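You operate a simulated robot arm through the tools that you are given. There is no shell and no other tool.

You are at the controls of a simulated robot arm. One attempt, no reset.

## Task
Unclamp the brown and black leads, park them in free holders, then lift the blue clip.
Fine: lift each terminal's lever and leave it up; the white lead stays clamped and the bench locked off.

It is judged by the outcome, as a careful person would: the job done as asked, and still so three seconds after it is handed in. It fails if anything else is knocked over, pushed out of place, dropped, spilled or broken.

## Robot
A 6-joint arm with a two-finger gripper, fixed in place. Base frame: the origin is at the foot of the arm, x ahead of it, y to its left, z up; the work surface is at about z = 0.8. Units: m, rad, N and s.
With the tool pointing down near the work surface it reaches from about 0.44 to 0.82 m from the base axis. Its first joint turns from -2.897 to 2.897 rad. Payload 1.66 kg.
Tool frame: the origin (TCP) lies between the finger pads and is the grasp point; the fingertips stand 0.016 m ahead of it; z points along the fingers, y is the line along which they close. Largest opening 0.111 m; the body of the gripper starts 0.104 m behind the TCP.
Orientation is told as [roll, pitch, yaw] about the base's x, y, z axes, in that order, counted from this pose: with the fingers straight down and closing along the base's y, the tool's x points along the base's -x, its y along +y and its z along -z.

## Interface
- The arm moves only by the tool play_rows. Its argument "series" is a list of rows, each a list of 7 numbers: the closure, from 0 (fully open) to 1 (shut), then the shift along the tool's x, y, z in m, then the turn, a rotation vector about the tool's x, y, z in degrees. In form: [[gripper, x, y, z, rx, ry, rz], ...]. A call has 1 to 20 rows; each row is the pose to reach, as a shift and turn from the pose commanded when the call began, along the tool's axes at that moment. Rows are played at 5 a second. More than 0.05 m and 0.15 rad between two rows, or a gripper value outside its range, and nothing of the call is played. A pose out of reach is approached as far as the arm can. The call stops where the force on the tool passes 40 N (or 10 N more than at its start, if that is more) or the arm is blocked; 0.2 s more then pass. Each finger halts on what it meets, pressing with about 32 N; the grip force reading is that of the motor and also rises with nothing between the fingers. The clock runs only during rows and for 0.2 s after the last one: add rows that repeat a pose to give the fingers time. It gives the time, the measured TCP pose, the force on the tool (base axes), the opening and the grip force at its end, in the units of the frame above (readings bear some noise), with the torque about the TCP (base axes, N m) and any sound that the robot's microphone picked up.
- Cameras (640 x 400 px; columns grow to the right, rows downward): "scene" is fixed at [0.2187, 0.6501, 1.3747]; the picture's right is [-0.68, -0.73, 0.00], its down [-0.48, 0.45, -0.76] and it looks along [0.55, -0.52, -0.65] (base axes); focal length 346 px, centre (320, 200). "wrist" rides on the gripper at [0.07, 0.014, -0.143] in the tool frame; the picture's right is [-0.19, 0.98, 0.00], its down [-0.87, -0.17, -0.47] and it looks along [-0.46, -0.09, 0.88] (tool axes); focal length 230 px, centre (320, 200). There is no depth. A picture from a camera that has moved, and an enlarged one, comes with that camera's place and axes in the base frame and with its lens.
- snapshot(camera): a new picture of that camera. No time passes.
- move_column(by): slides the trunk up (or, below 0, down) by that many m; the arm rides with it, the base frame stays. It gives what a move gives, with no picture.
- enlarge(camera, box): a new picture of the part [left, top, right, bottom] of that camera's present view, enlarged. No time passes.
- finish_job(): hands the job in; it is judged then, once.

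Places have to be worked out from the pictures, the camera data and where the tool is seen. Open the gripper and draw the arm clear of the work before you hand the job in, unless the task says otherwise.

The tools are called after "Call:" as name(argument=value, ...) on one line, values as JSON. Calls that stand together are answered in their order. play_rows: Moves the arm, as the interface text tells. Its arguments: {"type":"object","properties":{"series":{"type":"array","items":{"type":"array","items":{"type":"number"}}}},"required":["series"]} The other tools are called the same way: move_column (by) slides the trunk up or down; snapshot (camera) takes a picture; enlarge (camera, box) takes an enlarged picture of a part of a camera's view; finish_job () hands the job in.

At the start:

```text
time_s: 0.0
position: [0.3308, 0.294, 1.1236]
tcp_rot: [0.002, 0.0, 0.001]
contact_force: [-0.3, 0.2, 0.2]
moment: [0.01, 0.0, 0.03]
grip_width: 0.111
finger_force: 0.0
trunk travel left (down, up): [-0.15, 0.44]
```

scene: 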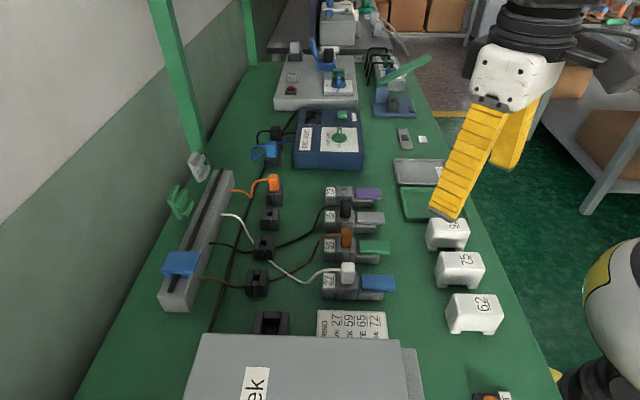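
wrist: 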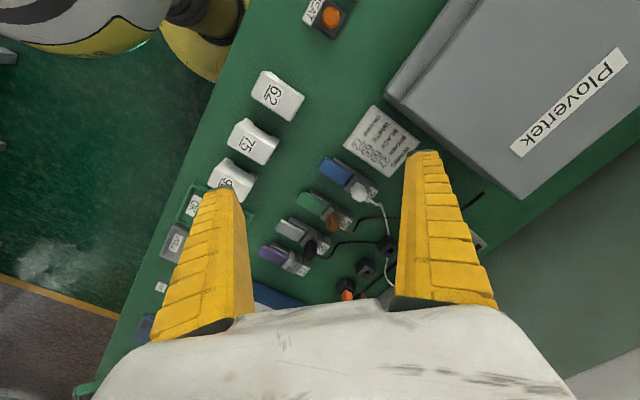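

I'll start by looking closely at the terminals, the holders and the label card before moving anything.

Call:
enlarge(camera="scene", box=[300, 170, 420, 310])

Call:
enlarge(camera="scene", box=[150, 120, 310, 320])

Call:
enlarge(camera="scene", box=[250, 290, 420, 400])

Call:
enlarge(camera="wrist", box=[240, 90, 480, 310])

Call:
enlarge(camera="scene", box=[250, 0, 450, 180])

Call:
enlarge(camera="scene", box=[380, 120, 540, 400])

```text
2.86 times, centred on (360, 240) of scene
camera zoom: at [0.2187, 0.6501, 1.3747], right [-0.68, -0.73, 0.0], down [-0.48, 0.45, -0.76], along [0.55, -0.52, -0.65], focal length 987 px, centre (206, 86)
```

zoom: 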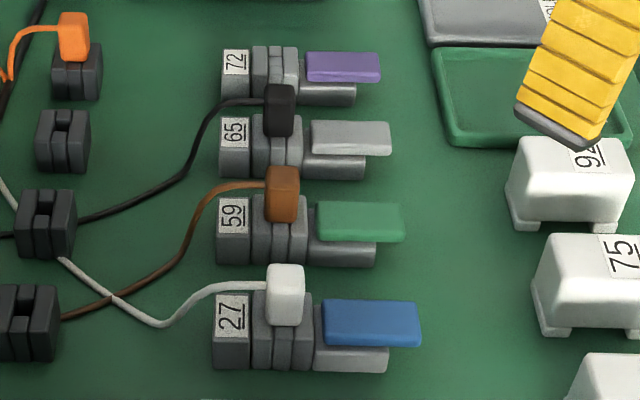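

```text
2.00 times, centred on (230, 220) of scene
camera zoom: at [0.2187, 0.6501, 1.3747], right [-0.68, -0.73, 0.0], down [-0.48, 0.45, -0.76], along [0.55, -0.52, -0.65], focal length 691 px, centre (500, 160)
```

zoom: 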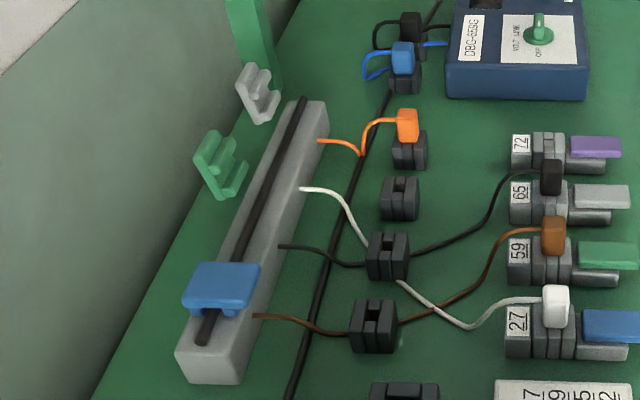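

```text
3.64 times, centred on (335, 345) of scene
camera zoom: at [0.2187, 0.6501, 1.3747], right [-0.68, -0.73, 0.0], down [-0.48, 0.45, -0.76], along [0.55, -0.52, -0.65], focal length 1256 px, centre (266, -327)
```

zoom: 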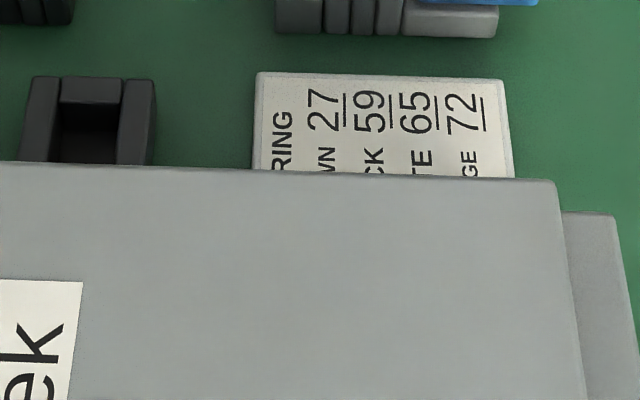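

```text
1.82 times, centred on (360, 200) of wrist
camera zoom: at [0.2599, 0.3078, 1.2666], right [0.19, 0.98, 0.0], down [0.87, -0.17, 0.47], along [0.46, -0.09, -0.88], focal length 418 px, centre (247, 200)
```

zoom: 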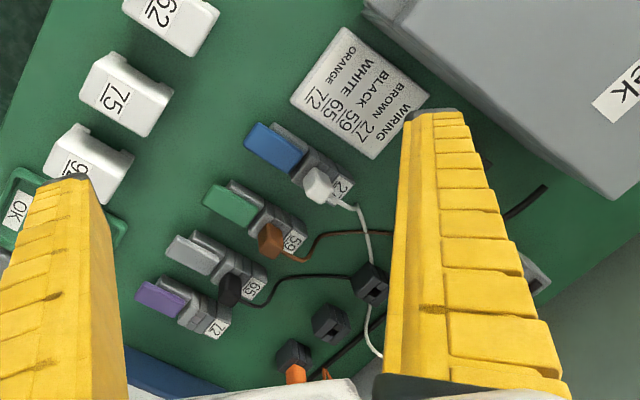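

```text
2.22 times, centred on (350, 90) of scene
camera zoom: at [0.2187, 0.6501, 1.3747], right [-0.68, -0.73, 0.0], down [-0.48, 0.45, -0.76], along [0.55, -0.52, -0.65], focal length 768 px, centre (253, 444)
```

zoom: 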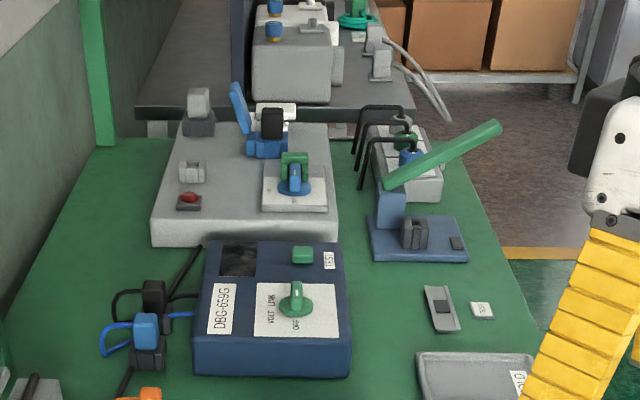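

```text
1.43 times, centred on (460, 260) of scene
camera zoom: at [0.2187, 0.6501, 1.3747], right [-0.68, -0.73, 0.0], down [-0.48, 0.45, -0.76], along [0.55, -0.52, -0.65], focal length 494 px, centre (120, 114)
```

zoom: 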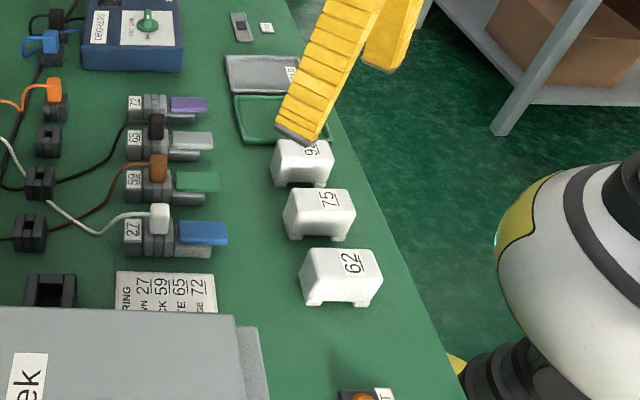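

The brown lead sits in terminal 59, black in 65, white in 27; the blue clip is on the grey rail at left. I'll turn the tool 45° to line up with the terminal row and hover for a better wrist view.

Call:
play_rows(series=[[0, -0.012, -0.022, 0, 0, 0, -7.5], [0, -0.023, -0.045, 0, 0, 0, -15], [0, -0.035, -0.067, 0, 0, 0, -22.5], [0, -0.047, -0.089, 0, 0, 0, -30], [0, -0.058, -0.112, 0, 0, 0, -37.5], [0, -0.07, -0.134, 0, 0, 0, -45], [0, -0.07, -0.134, 0, 0, 0, -45]])

Call:
snapshot(camera="wrist")

Call:
snapshot(camera="scene")

```text
time_s: 1.6
position: [0.4034, 0.1598, 1.1243]
tcp_rot: [-0.001, 0.0, 0.787]
contact_force: [0.1, -0.3, 0.9]
moment: [0.01, 0.02, 0.01]
grip_width: 0.111
finger_force: 0.1
trunk travel left (down, up): [-0.15, 0.44]
```

```text
taken
camera wrist: at [0.3441, 0.1206, 1.2662], right [-0.56, 0.83, 0.0], down [0.73, 0.49, 0.47], along [0.39, 0.26, -0.88], focal length 230 px, centre (320, 200)
```

wrist: 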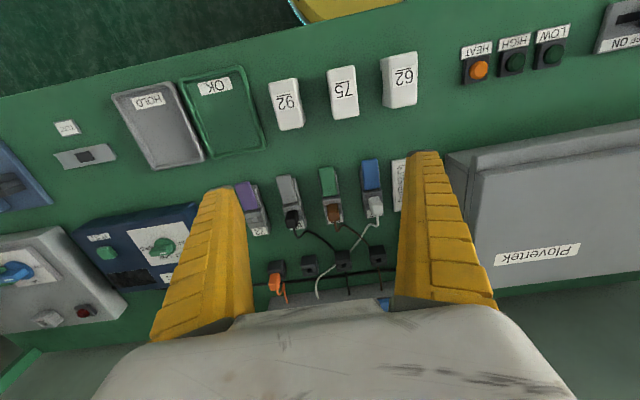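

```text
taken
```

scene: 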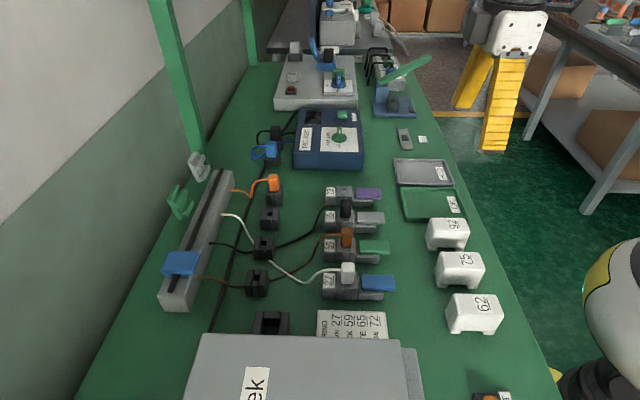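

Wrist view shows the four terminals with plugs and the holder row. Enlarging to measure the geometry of levers, plugs and holders.

Call:
enlarge(camera="wrist", box=[230, 145, 400, 251])

Call:
enlarge(camera="wrist", box=[250, 220, 410, 320])

Call:
enlarge(camera="scene", box=[310, 175, 410, 237])

Call:
enlarge(camera="scene", box=[310, 220, 410, 302])

Call:
enlarge(camera="scene", box=[230, 170, 310, 300])

Call:
enlarge(camera="scene", box=[150, 150, 250, 320])

```text
3.76 times, centred on (315, 198) of wrist
camera zoom: at [0.3441, 0.1206, 1.2662], right [-0.56, 0.83, 0.0], down [0.73, 0.49, 0.47], along [0.39, 0.26, -0.88], focal length 866 px, centre (339, 208)
```

zoom: 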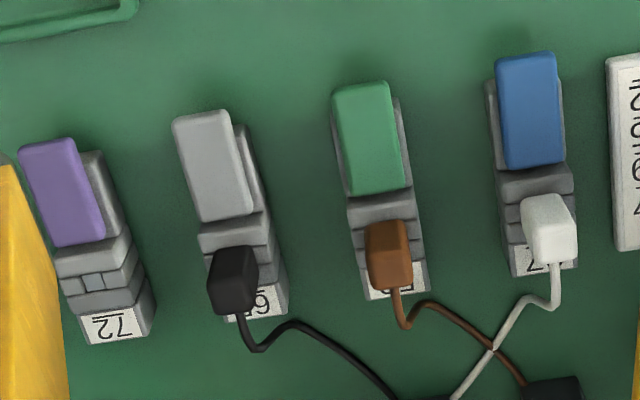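

```text
4.00 times, centred on (330, 270) of wrist
camera zoom: at [0.3441, 0.1206, 1.2662], right [-0.56, 0.83, 0.0], down [0.73, 0.49, 0.47], along [0.39, 0.26, -0.88], focal length 920 px, centre (280, -80)
```

zoom: 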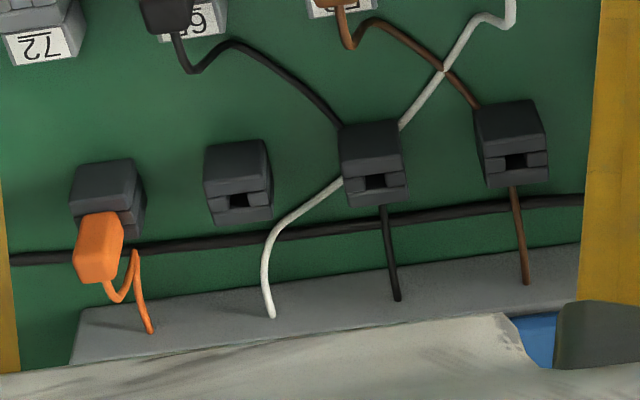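

```text
6.40 times, centred on (360, 206) of scene
camera zoom: at [0.2187, 0.6501, 1.3747], right [-0.68, -0.73, 0.0], down [-0.48, 0.45, -0.76], along [0.55, -0.52, -0.65], focal length 2211 px, centre (64, 162)
```

zoom: 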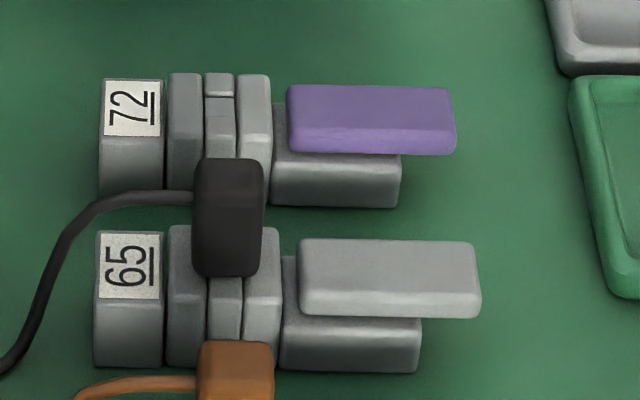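

```text
4.88 times, centred on (360, 261) of scene
camera zoom: at [0.2187, 0.6501, 1.3747], right [-0.68, -0.73, 0.0], down [-0.48, 0.45, -0.76], along [0.55, -0.52, -0.65], focal length 1685 px, centre (125, -98)
```

zoom: 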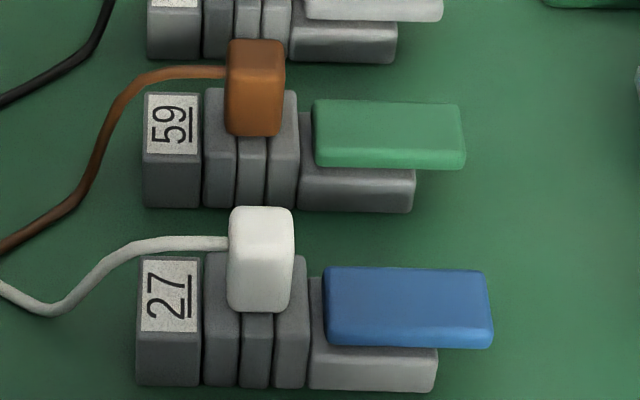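

```text
3.08 times, centred on (270, 235) of scene
camera zoom: at [0.2187, 0.6501, 1.3747], right [-0.68, -0.73, 0.0], down [-0.48, 0.45, -0.76], along [0.55, -0.52, -0.65], focal length 1063 px, centre (474, 92)
```

zoom: 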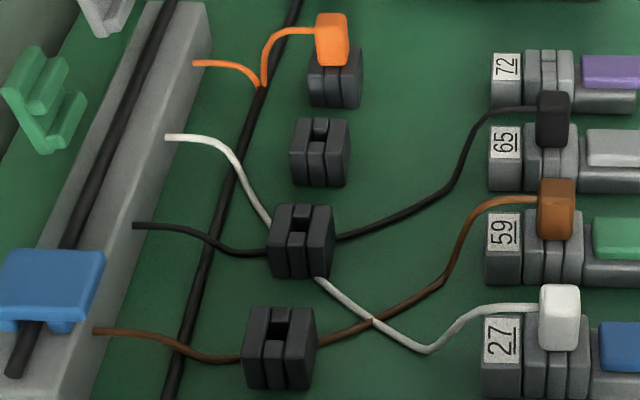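

```text
2.35 times, centred on (200, 235) of scene
camera zoom: at [0.2187, 0.6501, 1.3747], right [-0.68, -0.73, 0.0], down [-0.48, 0.45, -0.76], along [0.55, -0.52, -0.65], focal length 813 px, centre (602, 118)
```

zoom: 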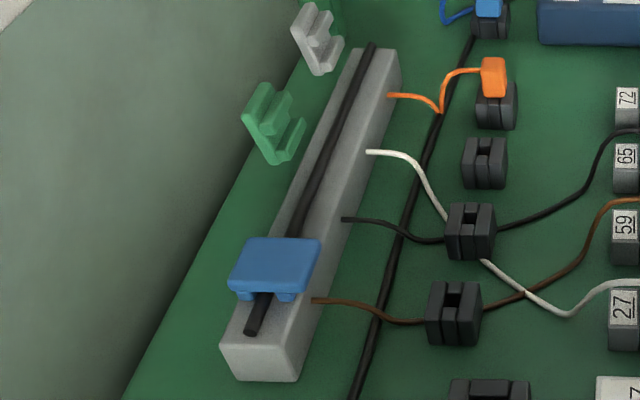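

The stereo fix puts lever 59 at about [0.493, 0.239, 0.832], with its axis at 45° and its free end toward the robot. I'll drop closer above it for a better look.

Call:
play_rows(series=[[0, -0.025, -0.002, 0.031, 0, 0, 0], [0, -0.05, -0.004, 0.062, 0, 0, 0], [0, -0.075, -0.0055, 0.093, 0, 0, 0], [0, -0.101, -0.0074, 0.124, 0, 0, 0], [0, -0.101, -0.0074, 0.124, 0, 0, 0]])

Call:
snapshot(camera="wrist")

Call:
enlarge(camera="scene", box=[300, 150, 460, 300])

```text
time_s: 2.8
position: [0.4752, 0.2271, 0.9982]
tcp_rot: [0.0, 0.0, 0.785]
contact_force: [0.5, -0.2, 0.1]
moment: [0.0, -0.01, -0.02]
grip_width: 0.1112
finger_force: 0.1
trunk travel left (down, up): [-0.15, 0.44]
```

```text
taken
camera wrist: at [0.4162, 0.1867, 1.1407], right [-0.56, 0.83, 0.0], down [0.73, 0.49, 0.47], along [0.39, 0.26, -0.88], focal length 230 px, centre (320, 200)
```

wrist: 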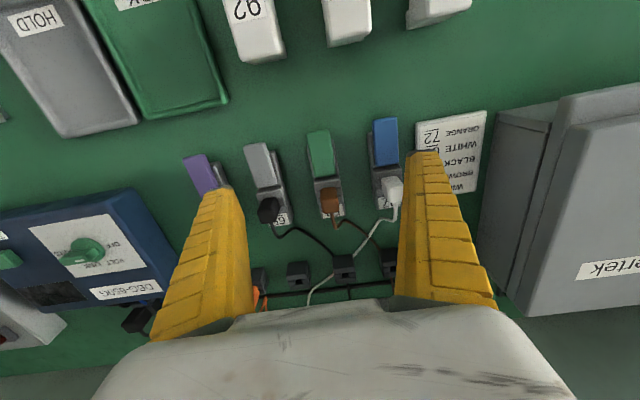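

```text
2.67 times, centred on (380, 225) of scene
camera zoom: at [0.2187, 0.6501, 1.3747], right [-0.68, -0.73, 0.0], down [-0.48, 0.45, -0.76], along [0.55, -0.52, -0.65], focal length 921 px, centre (160, 133)
```

zoom: 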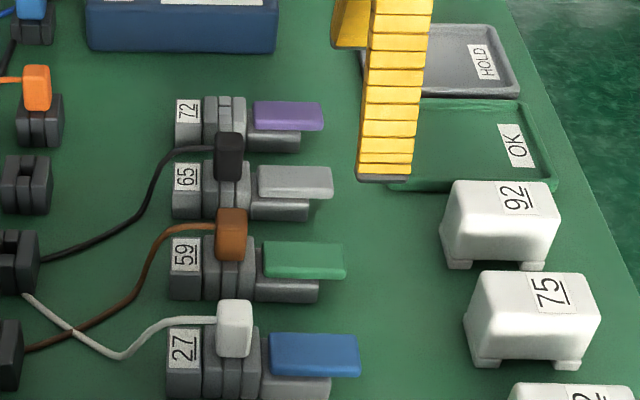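

Now enlarging the wrist view at this closer distance to measure plugs, levers and holders.

Call:
enlarge(camera="wrist", box=[230, 105, 410, 240])

Call:
enlarge(camera="wrist", box=[240, 230, 410, 310])

```text
2.96 times, centred on (320, 172) of wrist
camera zoom: at [0.4162, 0.1867, 1.1407], right [-0.56, 0.83, 0.0], down [0.73, 0.49, 0.47], along [0.39, 0.26, -0.88], focal length 682 px, centre (320, 282)
```

zoom: 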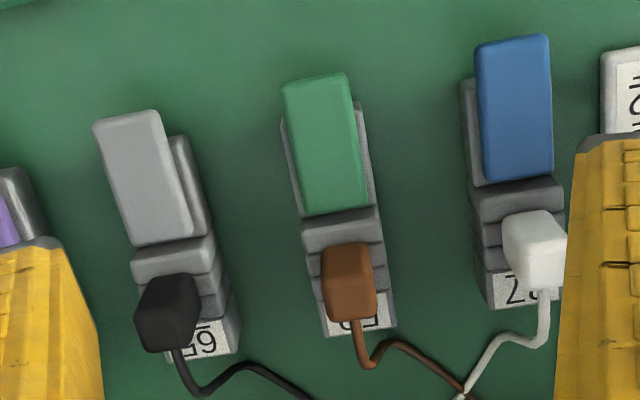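

```text
3.76 times, centred on (325, 270) of wrist
camera zoom: at [0.4162, 0.1867, 1.1407], right [-0.56, 0.83, 0.0], down [0.73, 0.49, 0.47], along [0.39, 0.26, -0.88], focal length 866 px, centre (301, -64)
```

zoom: 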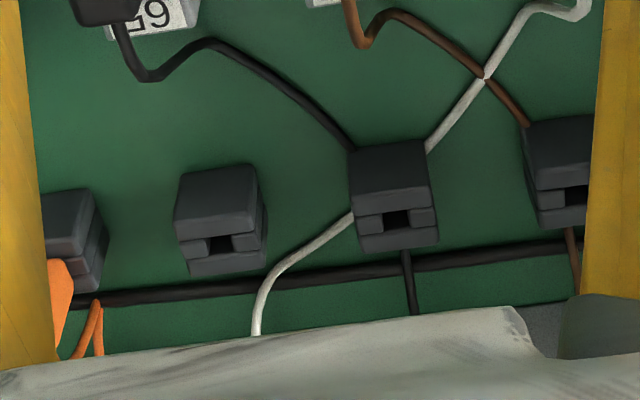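

Lever 59's tip is near [0.469, 0.220], terminal pitch is about 0.087 m, and the lever overhangs its base by about 0.02 m. I'll part-close the gripper to about 0.07 m, go down to just above the lever tip, and check alignment.

Call:
play_rows(series=[[0.2, 0.002, 0, 0.04, 0, 0, 0], [0.37, 0.004, 0, 0.08, 0, 0, 0], [0.37, 0.0054, 0, 0.115, 0, 0, 0], [0.37, 0.0054, 0, 0.125, 0, 0, 0], [0.37, 0.0054, 0, 0.125, 0, 0, 0]])

Call:
snapshot(camera="wrist")

Call:
enlarge(camera="scene", box=[310, 160, 450, 290])

```text
time_s: 4.0
position: [0.4702, 0.222, 0.8742]
tcp_rot: [0.0, 0.001, 0.786]
contact_force: [0.4, 0.1, -0.2]
moment: [0.01, 0.0, 0.03]
grip_width: 0.0718
finger_force: 1.1
trunk travel left (down, up): [-0.15, 0.44]
```

```text
taken
camera wrist: at [0.4122, 0.1832, 1.0159], right [-0.56, 0.83, 0.0], down [0.73, 0.49, 0.47], along [0.39, 0.26, -0.88], focal length 230 px, centre (320, 200)
```

wrist: 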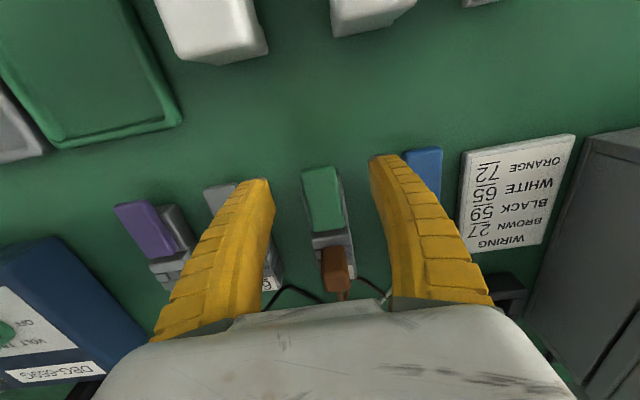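

```text
3.08 times, centred on (380, 225) of scene
camera zoom: at [0.2187, 0.6501, 1.3747], right [-0.68, -0.73, 0.0], down [-0.48, 0.45, -0.76], along [0.55, -0.52, -0.65], focal length 1063 px, centre (135, 123)
```

zoom: 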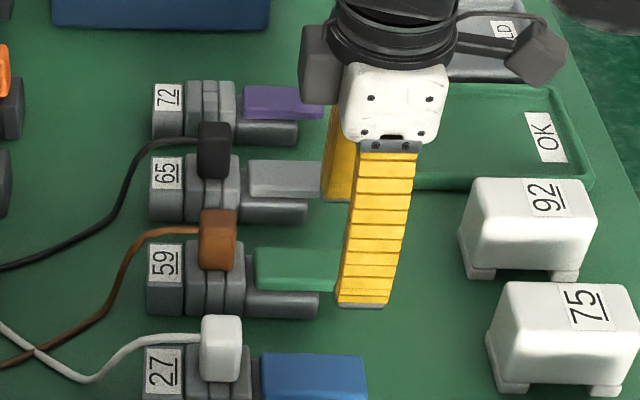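

The fingers straddle lever 59's tip, centred within about 1 mm. I'll descend so the pads sit beside the overhanging tip, then close on its sides.

Call:
play_rows(series=[[0.37, 0, 0, 0.02, 0, 0, 0], [0.37, 0, 0, 0.04, 0, 0, 0], [0.37, 0, 0, 0.045, 0, 0, 0], [0.37, 0, 0, 0.045, 0, 0, 0], [0.6, 0, 0, 0.045, 0, 0, 0], [0.8, 0, 0, 0.045, 0, 0, 0], [0.8, 0, 0, 0.045, 0, 0, 0]])

Call:
enlarge(camera="wrist", box=[220, 100, 420, 300])

Call:
enlarge(camera="scene", box=[310, 180, 430, 280])

```text
time_s: 5.6
position: [0.4712, 0.2224, 0.8307]
tcp_rot: [0.0, 0.0, 0.785]
contact_force: [10.5, -9.0, 0.1]
moment: [-0.04, -0.08, -0.13]
grip_width: 0.033
finger_force: 8.7
trunk travel left (down, up): [-0.15, 0.44]
```

```text
2.00 times, centred on (320, 200) of wrist
camera zoom: at [0.4137, 0.183, 0.973], right [-0.56, 0.83, 0.0], down [0.73, 0.49, 0.47], along [0.39, 0.26, -0.88], focal length 460 px, centre (320, 200)
```

zoom: 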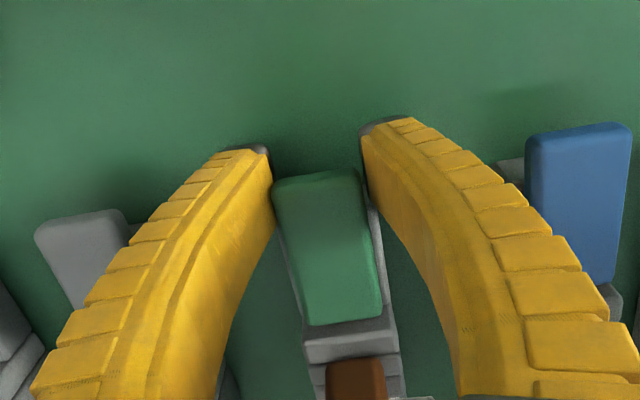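

```text
4.00 times, centred on (370, 230) of scene
camera zoom: at [0.2187, 0.6501, 1.3747], right [-0.68, -0.73, 0.0], down [-0.48, 0.45, -0.76], along [0.55, -0.52, -0.65], focal length 1382 px, centre (120, 80)
```

zoom: 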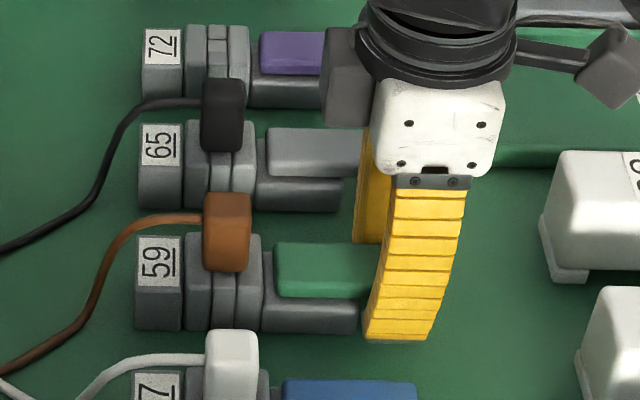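

The left pad is touching first (lateral force about 14 N), so I'm off-centre by about a millimetre. I'll shift slightly to centre on the lever while closing firmly, before lifting anything.

Call:
play_rows(series=[[0.8, 0, -0.001, 0, 0, 0, 0], [0.9, 0, -0.0015, 0, 0, 0, 0], [1.0, 0, -0.0015, 0, 0, 0, 0], [1.0, 0, -0.0015, 0, 0, 0, 0]])

Call:
enlarge(camera="wrist", box=[220, 100, 420, 300])

```text
time_s: 6.6
position: [0.4742, 0.2215, 0.8307]
tcp_rot: [0.001, 0.0, 0.785]
contact_force: [12.9, -4.1, 8.6]
moment: [0.16, -0.29, -0.08]
grip_width: 0.0282
finger_force: 33.6
trunk travel left (down, up): [-0.15, 0.44]
```

```text
2.00 times, centred on (320, 200) of wrist
camera zoom: at [0.4145, 0.182, 0.9734], right [-0.56, 0.83, 0.0], down [0.73, 0.49, 0.47], along [0.39, 0.27, -0.88], focal length 460 px, centre (320, 200)
```

zoom: 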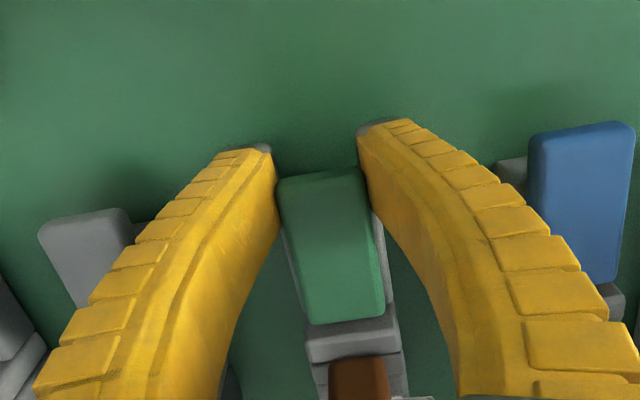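

I have a firm two-sided grip (33 N, 0.028 m wide). I'll swing the lever up slowly on an arc about its hinge (radius about 0.058 m), 20° to begin with.

Call:
play_rows(series=[[1.0, -0.0002, 0, -0.0051, 0, 5, 0], [1.0, -0.0009, 0, -0.0101, 0, 10, 0], [1.0, -0.002, 0, -0.015, 0, 15, 0], [1.0, -0.0035, 0, -0.0198, 0, 20, 0], [1.0, -0.0035, 0, -0.0198, 0, 20, 0]])

Call:
enlarge(camera="wrist", box=[220, 100, 420, 300])

Call:
enlarge(camera="scene", box=[310, 180, 430, 280])

```text
time_s: 7.8
position: [0.4757, 0.2239, 0.849]
tcp_rot: [0.001, 0.351, 0.786]
contact_force: [11.7, 7.0, 1.8]
moment: [0.24, -0.24, 0.05]
grip_width: 0.029
finger_force: 33.3
trunk travel left (down, up): [-0.15, 0.44]
```

```text
2.00 times, centred on (320, 200) of wrist
camera zoom: at [0.4545, 0.2218, 1.0072], right [-0.57, 0.82, -0.06], down [0.81, 0.57, 0.15], along [0.16, 0.03, -0.99], focal length 460 px, centre (320, 200)
```

zoom: 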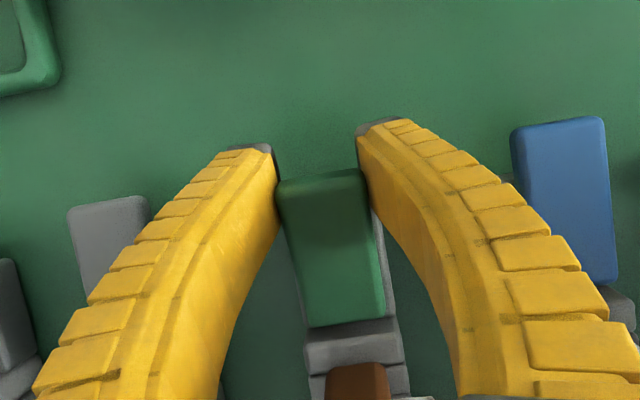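

```text
4.00 times, centred on (370, 230) of scene
camera zoom: at [0.2187, 0.6501, 1.3747], right [-0.68, -0.73, 0.0], down [-0.48, 0.45, -0.76], along [0.55, -0.52, -0.65], focal length 1382 px, centre (120, 80)
```

zoom: 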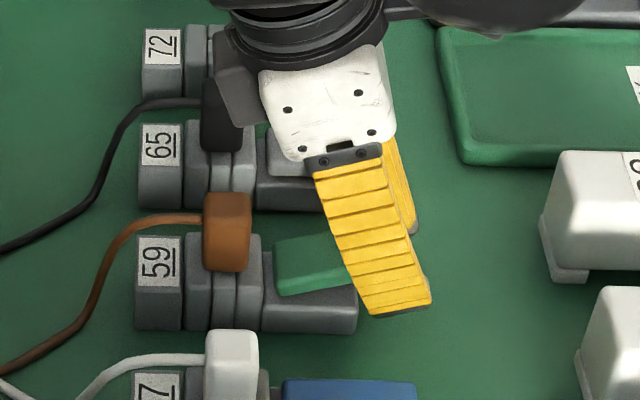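

The lever follows nicely, now about 20° up, with moderate forces. Continuing the same arc another 25°.

Call:
play_rows(series=[[1.0, -0.0002, 0, -0.0051, 0, 5, 0], [1.0, -0.0009, 0, -0.0101, 0, 10, 0], [1.0, -0.002, 0, -0.015, 0, 15, 0], [1.0, -0.0035, 0, -0.0198, 0, 20, 0], [1.0, -0.0054, 0, -0.0245, 0, 25, 0], [1.0, -0.0054, 0, -0.0245, 0, 25, 0]])

Call:
enlarge(camera="scene", box=[310, 180, 430, 280])

Call:
snapshot(camera="wrist")

```text
time_s: 9.2
position: [0.477, 0.2259, 0.8566]
tcp_rot: [-0.006, 0.458, 0.786]
contact_force: [-14.1, 24.9, -5.0]
moment: [0.2, 0.32, 0.03]
grip_width: 0.0259
finger_force: 33.7
out of reach, approached as far as the arm can: row 2, 3, 4, 5, 6
trunk travel left (down, up): [-0.15, 0.44]
```

```text
4.00 times, centred on (370, 230) of scene
camera zoom: at [0.2187, 0.6501, 1.3747], right [-0.68, -0.73, 0.0], down [-0.48, 0.45, -0.76], along [0.55, -0.52, -0.65], focal length 1382 px, centre (120, 80)
```

zoom: 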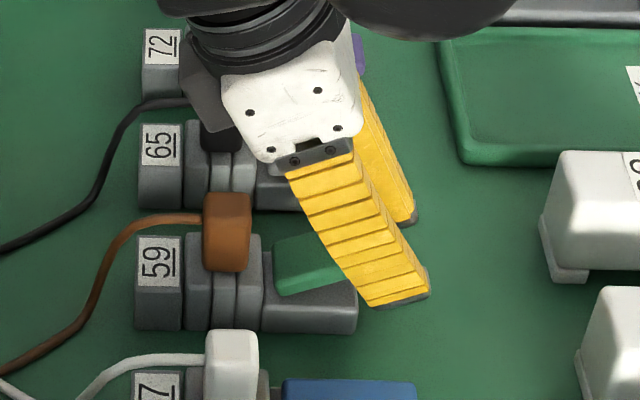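

```text
taken
camera wrist: at [0.4677, 0.2361, 1.0145], right [-0.58, 0.81, -0.09], down [0.81, 0.58, 0.04], along [0.09, -0.05, -1.0], focal length 230 px, centre (320, 200)
```

wrist: 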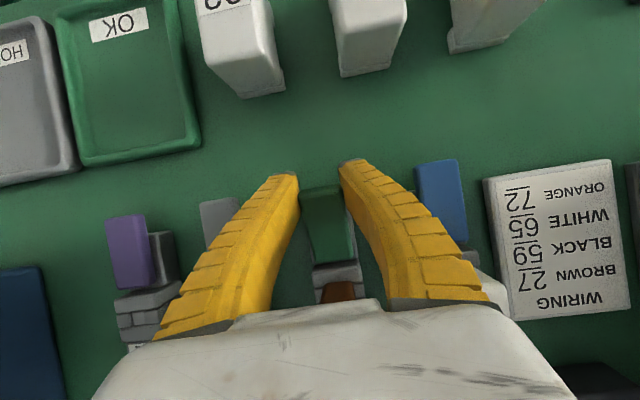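

The arm hit a joint limit at about 26° tilt, and there is a lateral load. I'll repeat the current commanded pose to see whether it counts as out of reach, so I know my reference.

Call:
play_rows(series=[[1.0, 0, 0, 0, 0, 0, 0]])

```text
time_s: 9.6
position: [0.4767, 0.2257, 0.8551]
tcp_rot: [-0.004, 0.459, 0.785]
contact_force: [-14.0, 27.1, -5.0]
moment: [0.23, 0.34, 0.0]
grip_width: 0.0258
finger_force: 33.9
trunk travel left (down, up): [-0.15, 0.44]
```

Commands are clamped to the reachable pose, so small moves from here are fine. I'll ease sideways 1.5 mm to relieve the lateral load.

Call:
play_rows(series=[[1.0, 0, 0.001, 0, 0, 0, 0], [1.0, 0, 0.002, 0, 0, 0, 0], [1.0, 0, 0.002, 0, 0, 0, 0]])

```text
time_s: 10.4
position: [0.4771, 0.2265, 0.8557]
tcp_rot: [-0.006, 0.459, 0.785]
contact_force: [-8.7, 19.7, -5.0]
moment: [0.18, 0.16, 0.0]
grip_width: 0.0266
finger_force: 33.9
trunk travel left (down, up): [-0.15, 0.44]
```

Load is down. I'll continue the arc from about 27° to 51° with the tool orientation held, letting the lever turn in the pads and shifting a bit more sideways.

Call:
play_rows(series=[[1.0, 0, 0.002, 0, 0, 0, 0], [1.0, -0.0003, 0.003, -0.004, 0, 0, 0], [1.0, -0.0007, 0.003, -0.0081, 0, 0, 0], [1.0, -0.0015, 0.003, -0.012, 0, 0, 0], [1.0, -0.0024, 0.003, -0.016, 0, 0, 0], [1.0, -0.0053, 0.003, -0.0235, 0, 0, 0], [1.0, -0.0053, 0.003, -0.0235, 0, 0, 0]])

Call:
enlarge(camera="scene", box=[310, 180, 430, 280])

Call:
enlarge(camera="wrist", box=[220, 100, 420, 300])

```text
time_s: 12.0
position: [0.4873, 0.2347, 0.876]
tcp_rot: [-0.005, 0.456, 0.786]
contact_force: [1.4, -18.8, -7.7]
moment: [-0.72, 0.48, -0.11]
grip_width: 0.0242
finger_force: 34.2
trunk travel left (down, up): [-0.15, 0.44]
```

```text
4.00 times, centred on (370, 230) of scene
camera zoom: at [0.2187, 0.6501, 1.3747], right [-0.68, -0.73, 0.0], down [-0.48, 0.45, -0.76], along [0.55, -0.52, -0.65], focal length 1382 px, centre (120, 80)
```

zoom: 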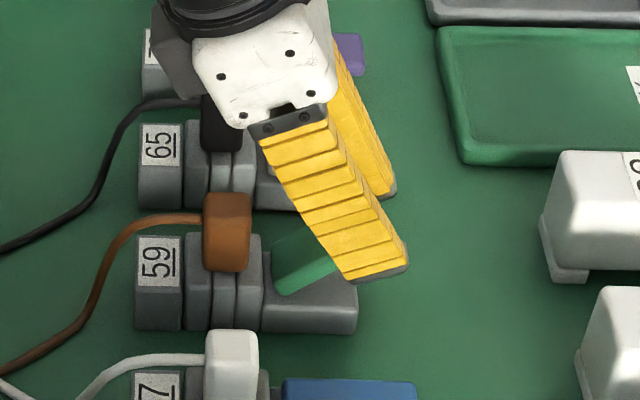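

```text
2.00 times, centred on (320, 200) of wrist
camera zoom: at [0.4768, 0.2455, 1.0342], right [-0.58, 0.81, -0.09], down [0.81, 0.58, 0.04], along [0.09, -0.05, -1.0], focal length 460 px, centre (320, 200)
```

zoom: 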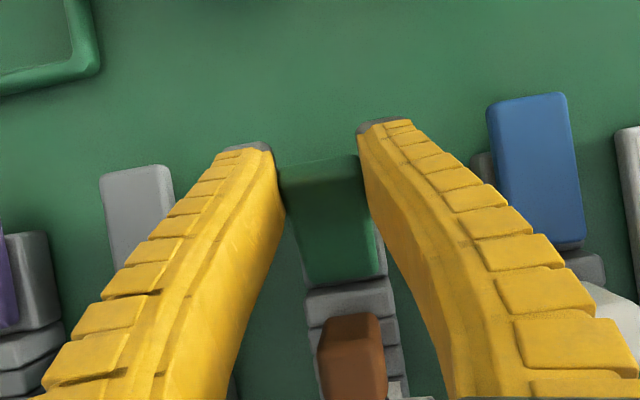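

The lever is now about 50° up and still following. Continuing the arc to about 70–75°.

Call:
play_rows(series=[[1.0, -0.0019, -0.001, -0.0036, 0, 0, 0], [1.0, -0.0039, -0.001, -0.0071, 0, 0, 0], [1.0, -0.0062, -0.001, -0.0104, 0, 0, 0], [1.0, -0.0087, -0.001, -0.0136, 0, 0, 0], [1.0, -0.0115, -0.001, -0.0166, 0, 0, 0], [1.0, -0.0144, -0.001, -0.0194, 0, 0, 0], [1.0, -0.0144, -0.001, -0.0194, 0, 0, 0]])

Call:
enlarge(camera="scene", box=[310, 180, 430, 280])

Call:
enlarge(camera="wrist", box=[220, 100, 420, 300])

```text
time_s: 13.6
position: [0.502, 0.2502, 0.8864]
tcp_rot: [-0.006, 0.452, 0.786]
contact_force: [-13.2, -7.9, 4.5]
moment: [-0.5, 0.57, -0.04]
grip_width: 0.0247
finger_force: 34.4
trunk travel left (down, up): [-0.15, 0.44]
```

```text
4.00 times, centred on (370, 230) of scene
camera zoom: at [0.2187, 0.6501, 1.3747], right [-0.68, -0.73, 0.0], down [-0.48, 0.45, -0.76], along [0.55, -0.52, -0.65], focal length 1382 px, centre (120, 80)
```

zoom: 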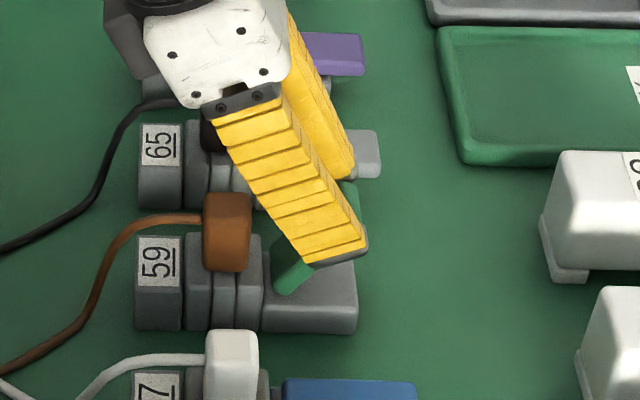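

```text
2.00 times, centred on (320, 200) of wrist
camera zoom: at [0.4914, 0.26, 1.0452], right [-0.58, 0.81, -0.09], down [0.81, 0.58, 0.04], along [0.09, -0.05, -0.99], focal length 460 px, centre (320, 200)
```

zoom: 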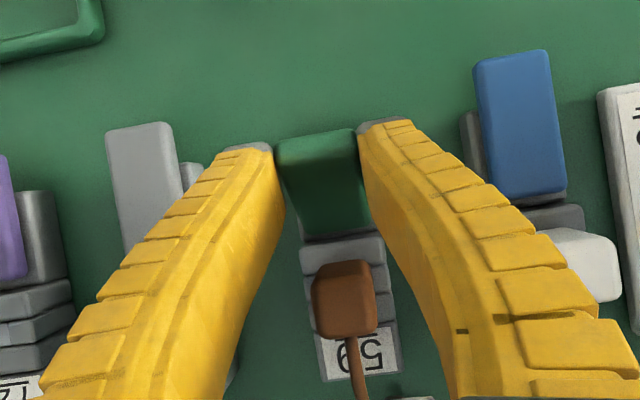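

The lever looks about 60–65° up, with 15 N of resistance. I'll nudge a little further to see whether it's at its stop.

Call:
play_rows(series=[[1.0, -0.002, -0.001, -0.0016, 0, 0, 0], [1.0, -0.004, -0.001, -0.0031, 0, 0, 0], [1.0, -0.006, -0.001, -0.0047, 0, 0, 0], [1.0, -0.008, -0.001, -0.0062, 0, 0, 0], [1.0, -0.008, -0.001, -0.0062, 0, 0, 0]])

Call:
enlarge(camera="wrist", box=[220, 100, 420, 300])

Call:
enlarge(camera="scene", box=[310, 180, 430, 280])

```text
time_s: 14.8
position: [0.5101, 0.2566, 0.8896]
tcp_rot: [-0.008, 0.457, 0.786]
contact_force: [0.3, 0.5, 0.2]
moment: [-0.05, 0.02, -0.04]
grip_width: 0.0
finger_force: 28.9
trunk travel left (down, up): [-0.15, 0.44]
```

```text
2.00 times, centred on (320, 200) of wrist
camera zoom: at [0.5001, 0.2665, 1.0469], right [-0.58, 0.81, -0.09], down [0.81, 0.58, 0.04], along [0.09, -0.05, -0.99], focal length 460 px, centre (320, 200)
```

zoom: 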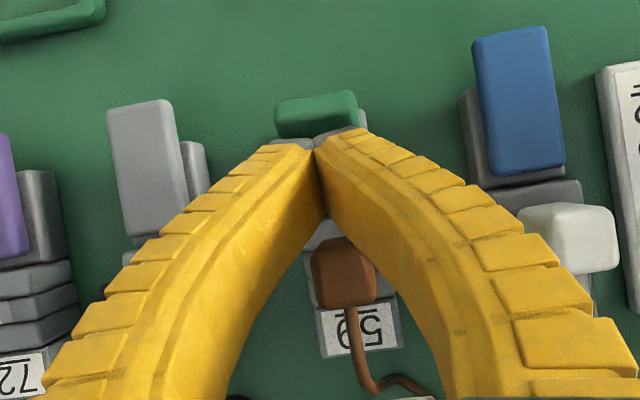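

```text
4.00 times, centred on (370, 230) of scene
camera zoom: at [0.2187, 0.6501, 1.3747], right [-0.68, -0.73, 0.0], down [-0.48, 0.45, -0.76], along [0.55, -0.52, -0.65], focal length 1382 px, centre (120, 80)
```

zoom: 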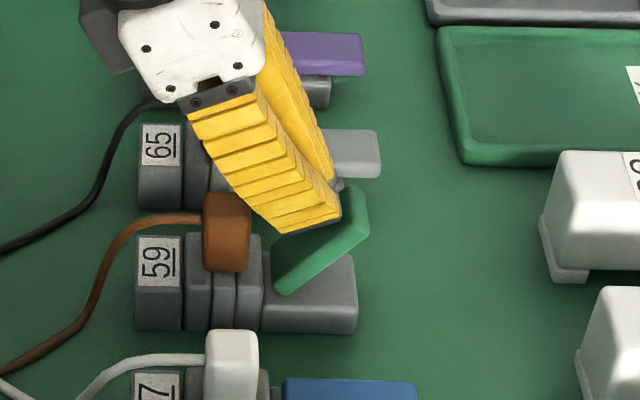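

The pads slipped off over the lever tip, but the lever is staying up at about 45°. I'll back the closed fingers up and over to the robot side and set the tool vertical, then push the lever further up from below.

Call:
play_rows(series=[[1.0, 0.0132, 0, -0.027, 0, 0, 0], [1.0, 0.0399, 0, -0.0362, 0, -6, 0], [1.0, 0.0624, 0, -0.0253, 0, -13, 0], [1.0, 0.0857, 0, -0.0139, 0, -20, 0], [1.0, 0.0857, 0, -0.0139, 0, -26.2, 0], [1.0, 0.0857, 0, -0.0139, 0, -26.2, 0]])

Call:
snapshot(camera="wrist")

Call:
enlarge(camera="scene", box=[310, 180, 430, 280])

```text
time_s: 16.2
position: [0.461, 0.2061, 0.9394]
tcp_rot: [-0.005, -0.001, 0.788]
contact_force: [-0.3, 0.0, 0.6]
moment: [0.01, 0.02, -0.01]
grip_width: 0.0
finger_force: 28.3
trunk travel left (down, up): [-0.15, 0.44]
```

```text
taken
camera wrist: at [0.4013, 0.1661, 1.0807], right [-0.56, 0.83, 0.0], down [0.73, 0.5, 0.47], along [0.39, 0.26, -0.88], focal length 230 px, centre (320, 200)
```

wrist: 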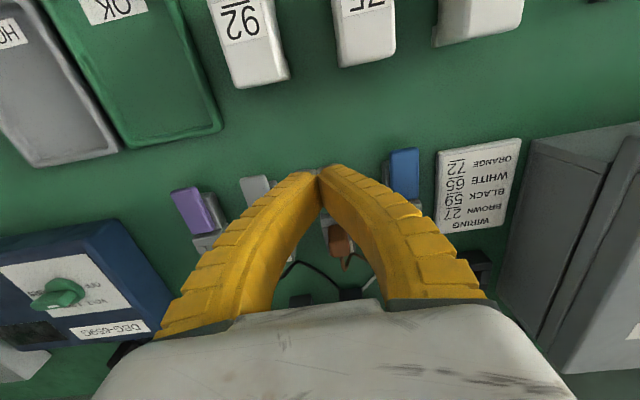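

```text
4.00 times, centred on (370, 230) of scene
camera zoom: at [0.2187, 0.6501, 1.3747], right [-0.68, -0.73, 0.0], down [-0.48, 0.45, -0.76], along [0.55, -0.52, -0.65], focal length 1382 px, centre (120, 80)
```

zoom: 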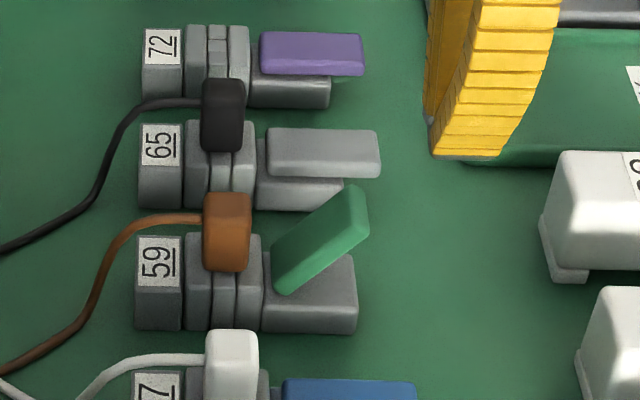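

Lever 59 holds by friction at about 45°. I'll lower the closed fingertips behind it (robot side), then push outward to swing it nearly vertical.

Call:
play_rows(series=[[1.0, 0, 0.003, 0.04, 0, 0, 0], [1.0, 0, 0.003, 0.078, 0, 0, 0], [1.0, -0.008, 0.003, 0.078, 0, 0, 0], [1.0, -0.014, 0.003, 0.078, 0, 0, 0], [1.0, -0.02, 0.003, 0.078, 0, 0, 0], [1.0, -0.026, 0.003, 0.078, 0, 0, 0], [1.0, -0.032, 0.003, 0.078, 0, 0, 0], [1.0, -0.037, 0.003, 0.078, 0, 0, 0], [1.0, -0.037, 0.003, 0.078, 0, 0, 0]])

Call:
enlarge(camera="scene", box=[310, 180, 430, 280])

Call:
enlarge(camera="wrist", box=[220, 100, 420, 300])

```text
time_s: 18.2
position: [0.4859, 0.2342, 0.8609]
tcp_rot: [-0.004, 0.0, 0.79]
contact_force: [0.7, -0.3, 0.4]
moment: [0.0, 0.01, 0.03]
grip_width: 0.0
finger_force: 28.6
trunk travel left (down, up): [-0.15, 0.44]
```

```text
4.00 times, centred on (370, 230) of scene
camera zoom: at [0.2187, 0.6501, 1.3747], right [-0.68, -0.73, 0.0], down [-0.48, 0.45, -0.76], along [0.55, -0.52, -0.65], focal length 1382 px, centre (120, 80)
```

zoom: 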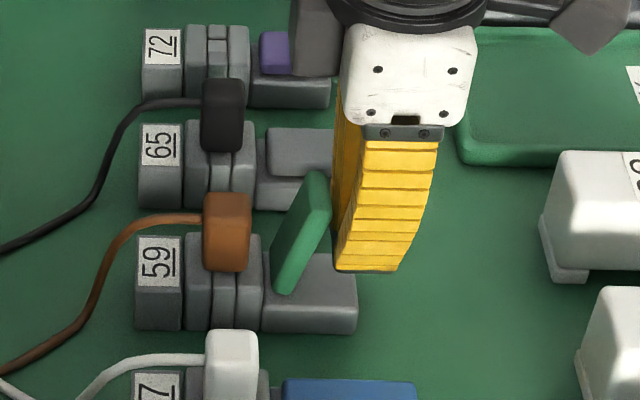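

```text
2.00 times, centred on (320, 200) of wrist
camera zoom: at [0.4258, 0.1947, 1.0028], right [-0.56, 0.83, 0.0], down [0.73, 0.5, 0.47], along [0.39, 0.26, -0.88], focal length 460 px, centre (320, 200)
```

zoom: 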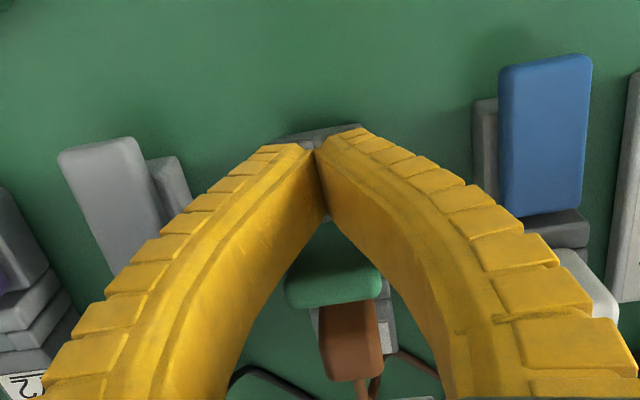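

The lever is now about 70° up with almost no force. One more gentle push to see if it has a stop.

Call:
play_rows(series=[[1.0, -0.003, 0, 0, 0, 0, 0], [1.0, -0.006, 0, 0, 0, 0, 0], [1.0, -0.009, 0, 0, 0, 0, 0], [1.0, -0.009, 0, 0, 0, 0, 0]])

Call:
enlarge(camera="scene", box=[310, 180, 430, 280])

```text
time_s: 19.2
position: [0.4911, 0.2386, 0.8603]
tcp_rot: [-0.006, 0.0, 0.787]
contact_force: [-15.6, -21.6, -4.4]
moment: [0.5, -0.34, -0.33]
grip_width: 0.006
finger_force: 29.0
trunk travel left (down, up): [-0.15, 0.44]
```

```text
4.00 times, centred on (370, 230) of scene
camera zoom: at [0.2187, 0.6501, 1.3747], right [-0.68, -0.73, 0.0], down [-0.48, 0.45, -0.76], along [0.55, -0.52, -0.65], focal length 1382 px, centre (120, 80)
```

zoom: 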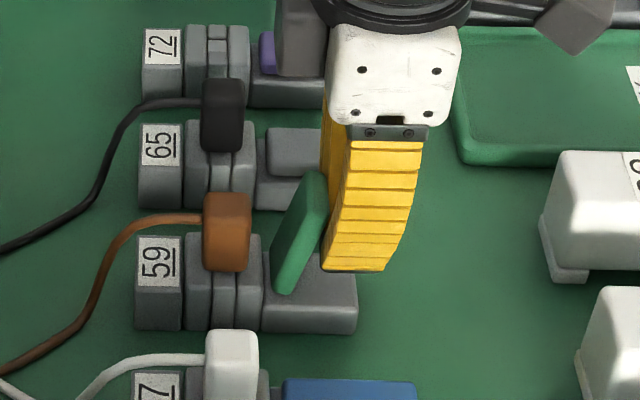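

27 N against it confirms lever 59 is at its stop. I'll back off, rise, and move over to lever 65's tip at about [0.534, 0.159] with the gripper reopened to 0.07 m.

Call:
play_rows(series=[[1.0, 0.02, 0, 0, 0, 0, 0], [1.0, 0.03, 0, -0.03, 0, 0, 0], [1.0, 0.03, 0, -0.07, 0, 0, 0], [1.0, 0.03, -0.04, -0.07, 0, 0, 0], [0.7, 0.0255, -0.0869, -0.07, 0, 0, 0], [0.37, 0.0255, -0.0869, -0.05, 0, 0, 0], [0.37, 0.0255, -0.0869, -0.02, 0, 0, 0], [0.37, 0.0255, -0.0869, -0.02, 0, 0, 0]])

Call:
snapshot(camera="wrist")

Call:
enlarge(camera="scene", box=[310, 160, 430, 280])

```text
time_s: 21.0
position: [0.5334, 0.1639, 0.8816]
tcp_rot: [-0.005, 0.001, 0.788]
contact_force: [0.5, -0.1, -0.3]
moment: [-0.01, 0.01, 0.0]
grip_width: 0.0718
finger_force: 1.3
trunk travel left (down, up): [-0.15, 0.44]
```

```text
taken
camera wrist: at [0.4742, 0.1237, 1.025], right [-0.56, 0.83, 0.0], down [0.73, 0.5, 0.47], along [0.39, 0.26, -0.88], focal length 230 px, centre (320, 200)
```

wrist: 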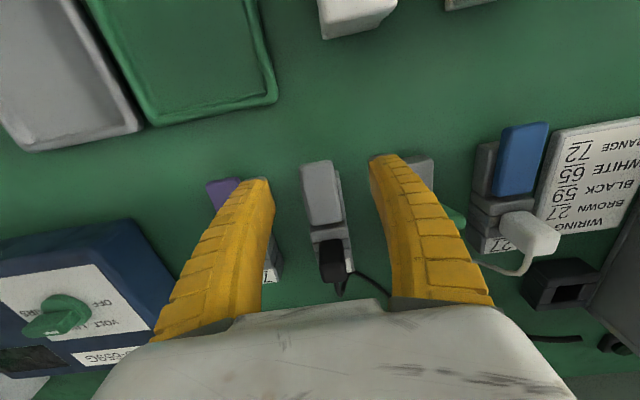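

```text
3.33 times, centred on (370, 220) of scene
camera zoom: at [0.2187, 0.6501, 1.3747], right [-0.68, -0.73, 0.0], down [-0.48, 0.45, -0.76], along [0.55, -0.52, -0.65], focal length 1152 px, centre (153, 133)
```

zoom: 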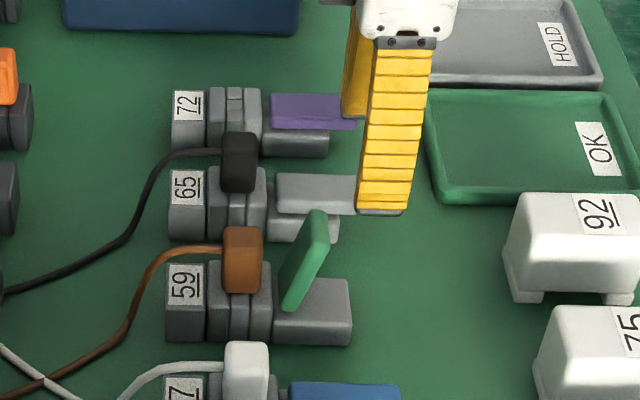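

Lever 65's tip measures about [0.531, 0.158]. I'll shift about 2.5 mm sideways and 2 mm back, descend beside the tip, and close on it.

Call:
play_rows(series=[[0.37, 0.002, -0.0025, 0.015, 0, 0, 0], [0.37, 0.002, -0.0025, 0.04, 0, 0, 0], [0.37, 0.002, -0.0025, 0.052, 0, 0, 0], [0.37, 0.002, -0.0025, 0.052, 0, 0, 0], [0.6, 0.002, -0.0025, 0.052, 0, 0, 0], [0.7, 0.002, -0.0025, 0.052, 0, 0, 0], [0.7, 0.002, -0.0025, 0.052, 0, 0, 0]])

Call:
enlarge(camera="wrist", box=[220, 100, 420, 300])

```text
time_s: 22.6
position: [0.5337, 0.1605, 0.8296]
tcp_rot: [-0.007, 0.001, 0.79]
contact_force: [0.0, 0.6, 0.2]
moment: [0.03, 0.0, 0.01]
grip_width: 0.0359
finger_force: 1.9
trunk travel left (down, up): [-0.15, 0.44]
```

```text
2.00 times, centred on (320, 200) of wrist
camera zoom: at [0.4744, 0.1204, 0.9723], right [-0.56, 0.83, 0.0], down [0.73, 0.5, 0.47], along [0.39, 0.26, -0.88], focal length 460 px, centre (320, 200)
```

zoom: 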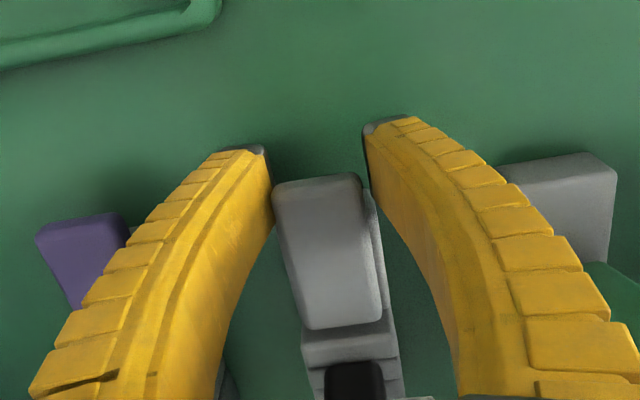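

The fingers are just off the lever, slightly nearer on the left. I'll shift 1.2 mm left and close to a firm grip.

Call:
play_rows(series=[[0.7, 0, -0.0012, 0, 0, 0, 0], [0.8, 0, -0.0012, 0, 0, 0, 0], [1.0, 0, -0.0012, 0, 0, 0, 0], [1.0, 0, -0.0012, 0, 0, 0, 0]])

Call:
enlarge(camera="wrist", box=[220, 100, 420, 300])

```text
time_s: 23.6
position: [0.5348, 0.1582, 0.8294]
tcp_rot: [-0.005, 0.001, 0.789]
contact_force: [0.4, 2.4, 3.8]
moment: [0.13, -0.12, 0.03]
grip_width: 0.029
finger_force: 33.8
trunk travel left (down, up): [-0.15, 0.44]
```

```text
2.00 times, centred on (320, 200) of wrist
camera zoom: at [0.4754, 0.119, 0.972], right [-0.56, 0.83, -0.01], down [0.73, 0.5, 0.47], along [0.39, 0.26, -0.88], focal length 460 px, centre (320, 200)
```

zoom: 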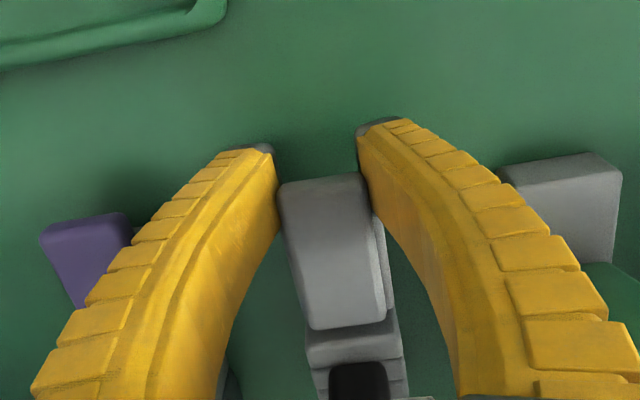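

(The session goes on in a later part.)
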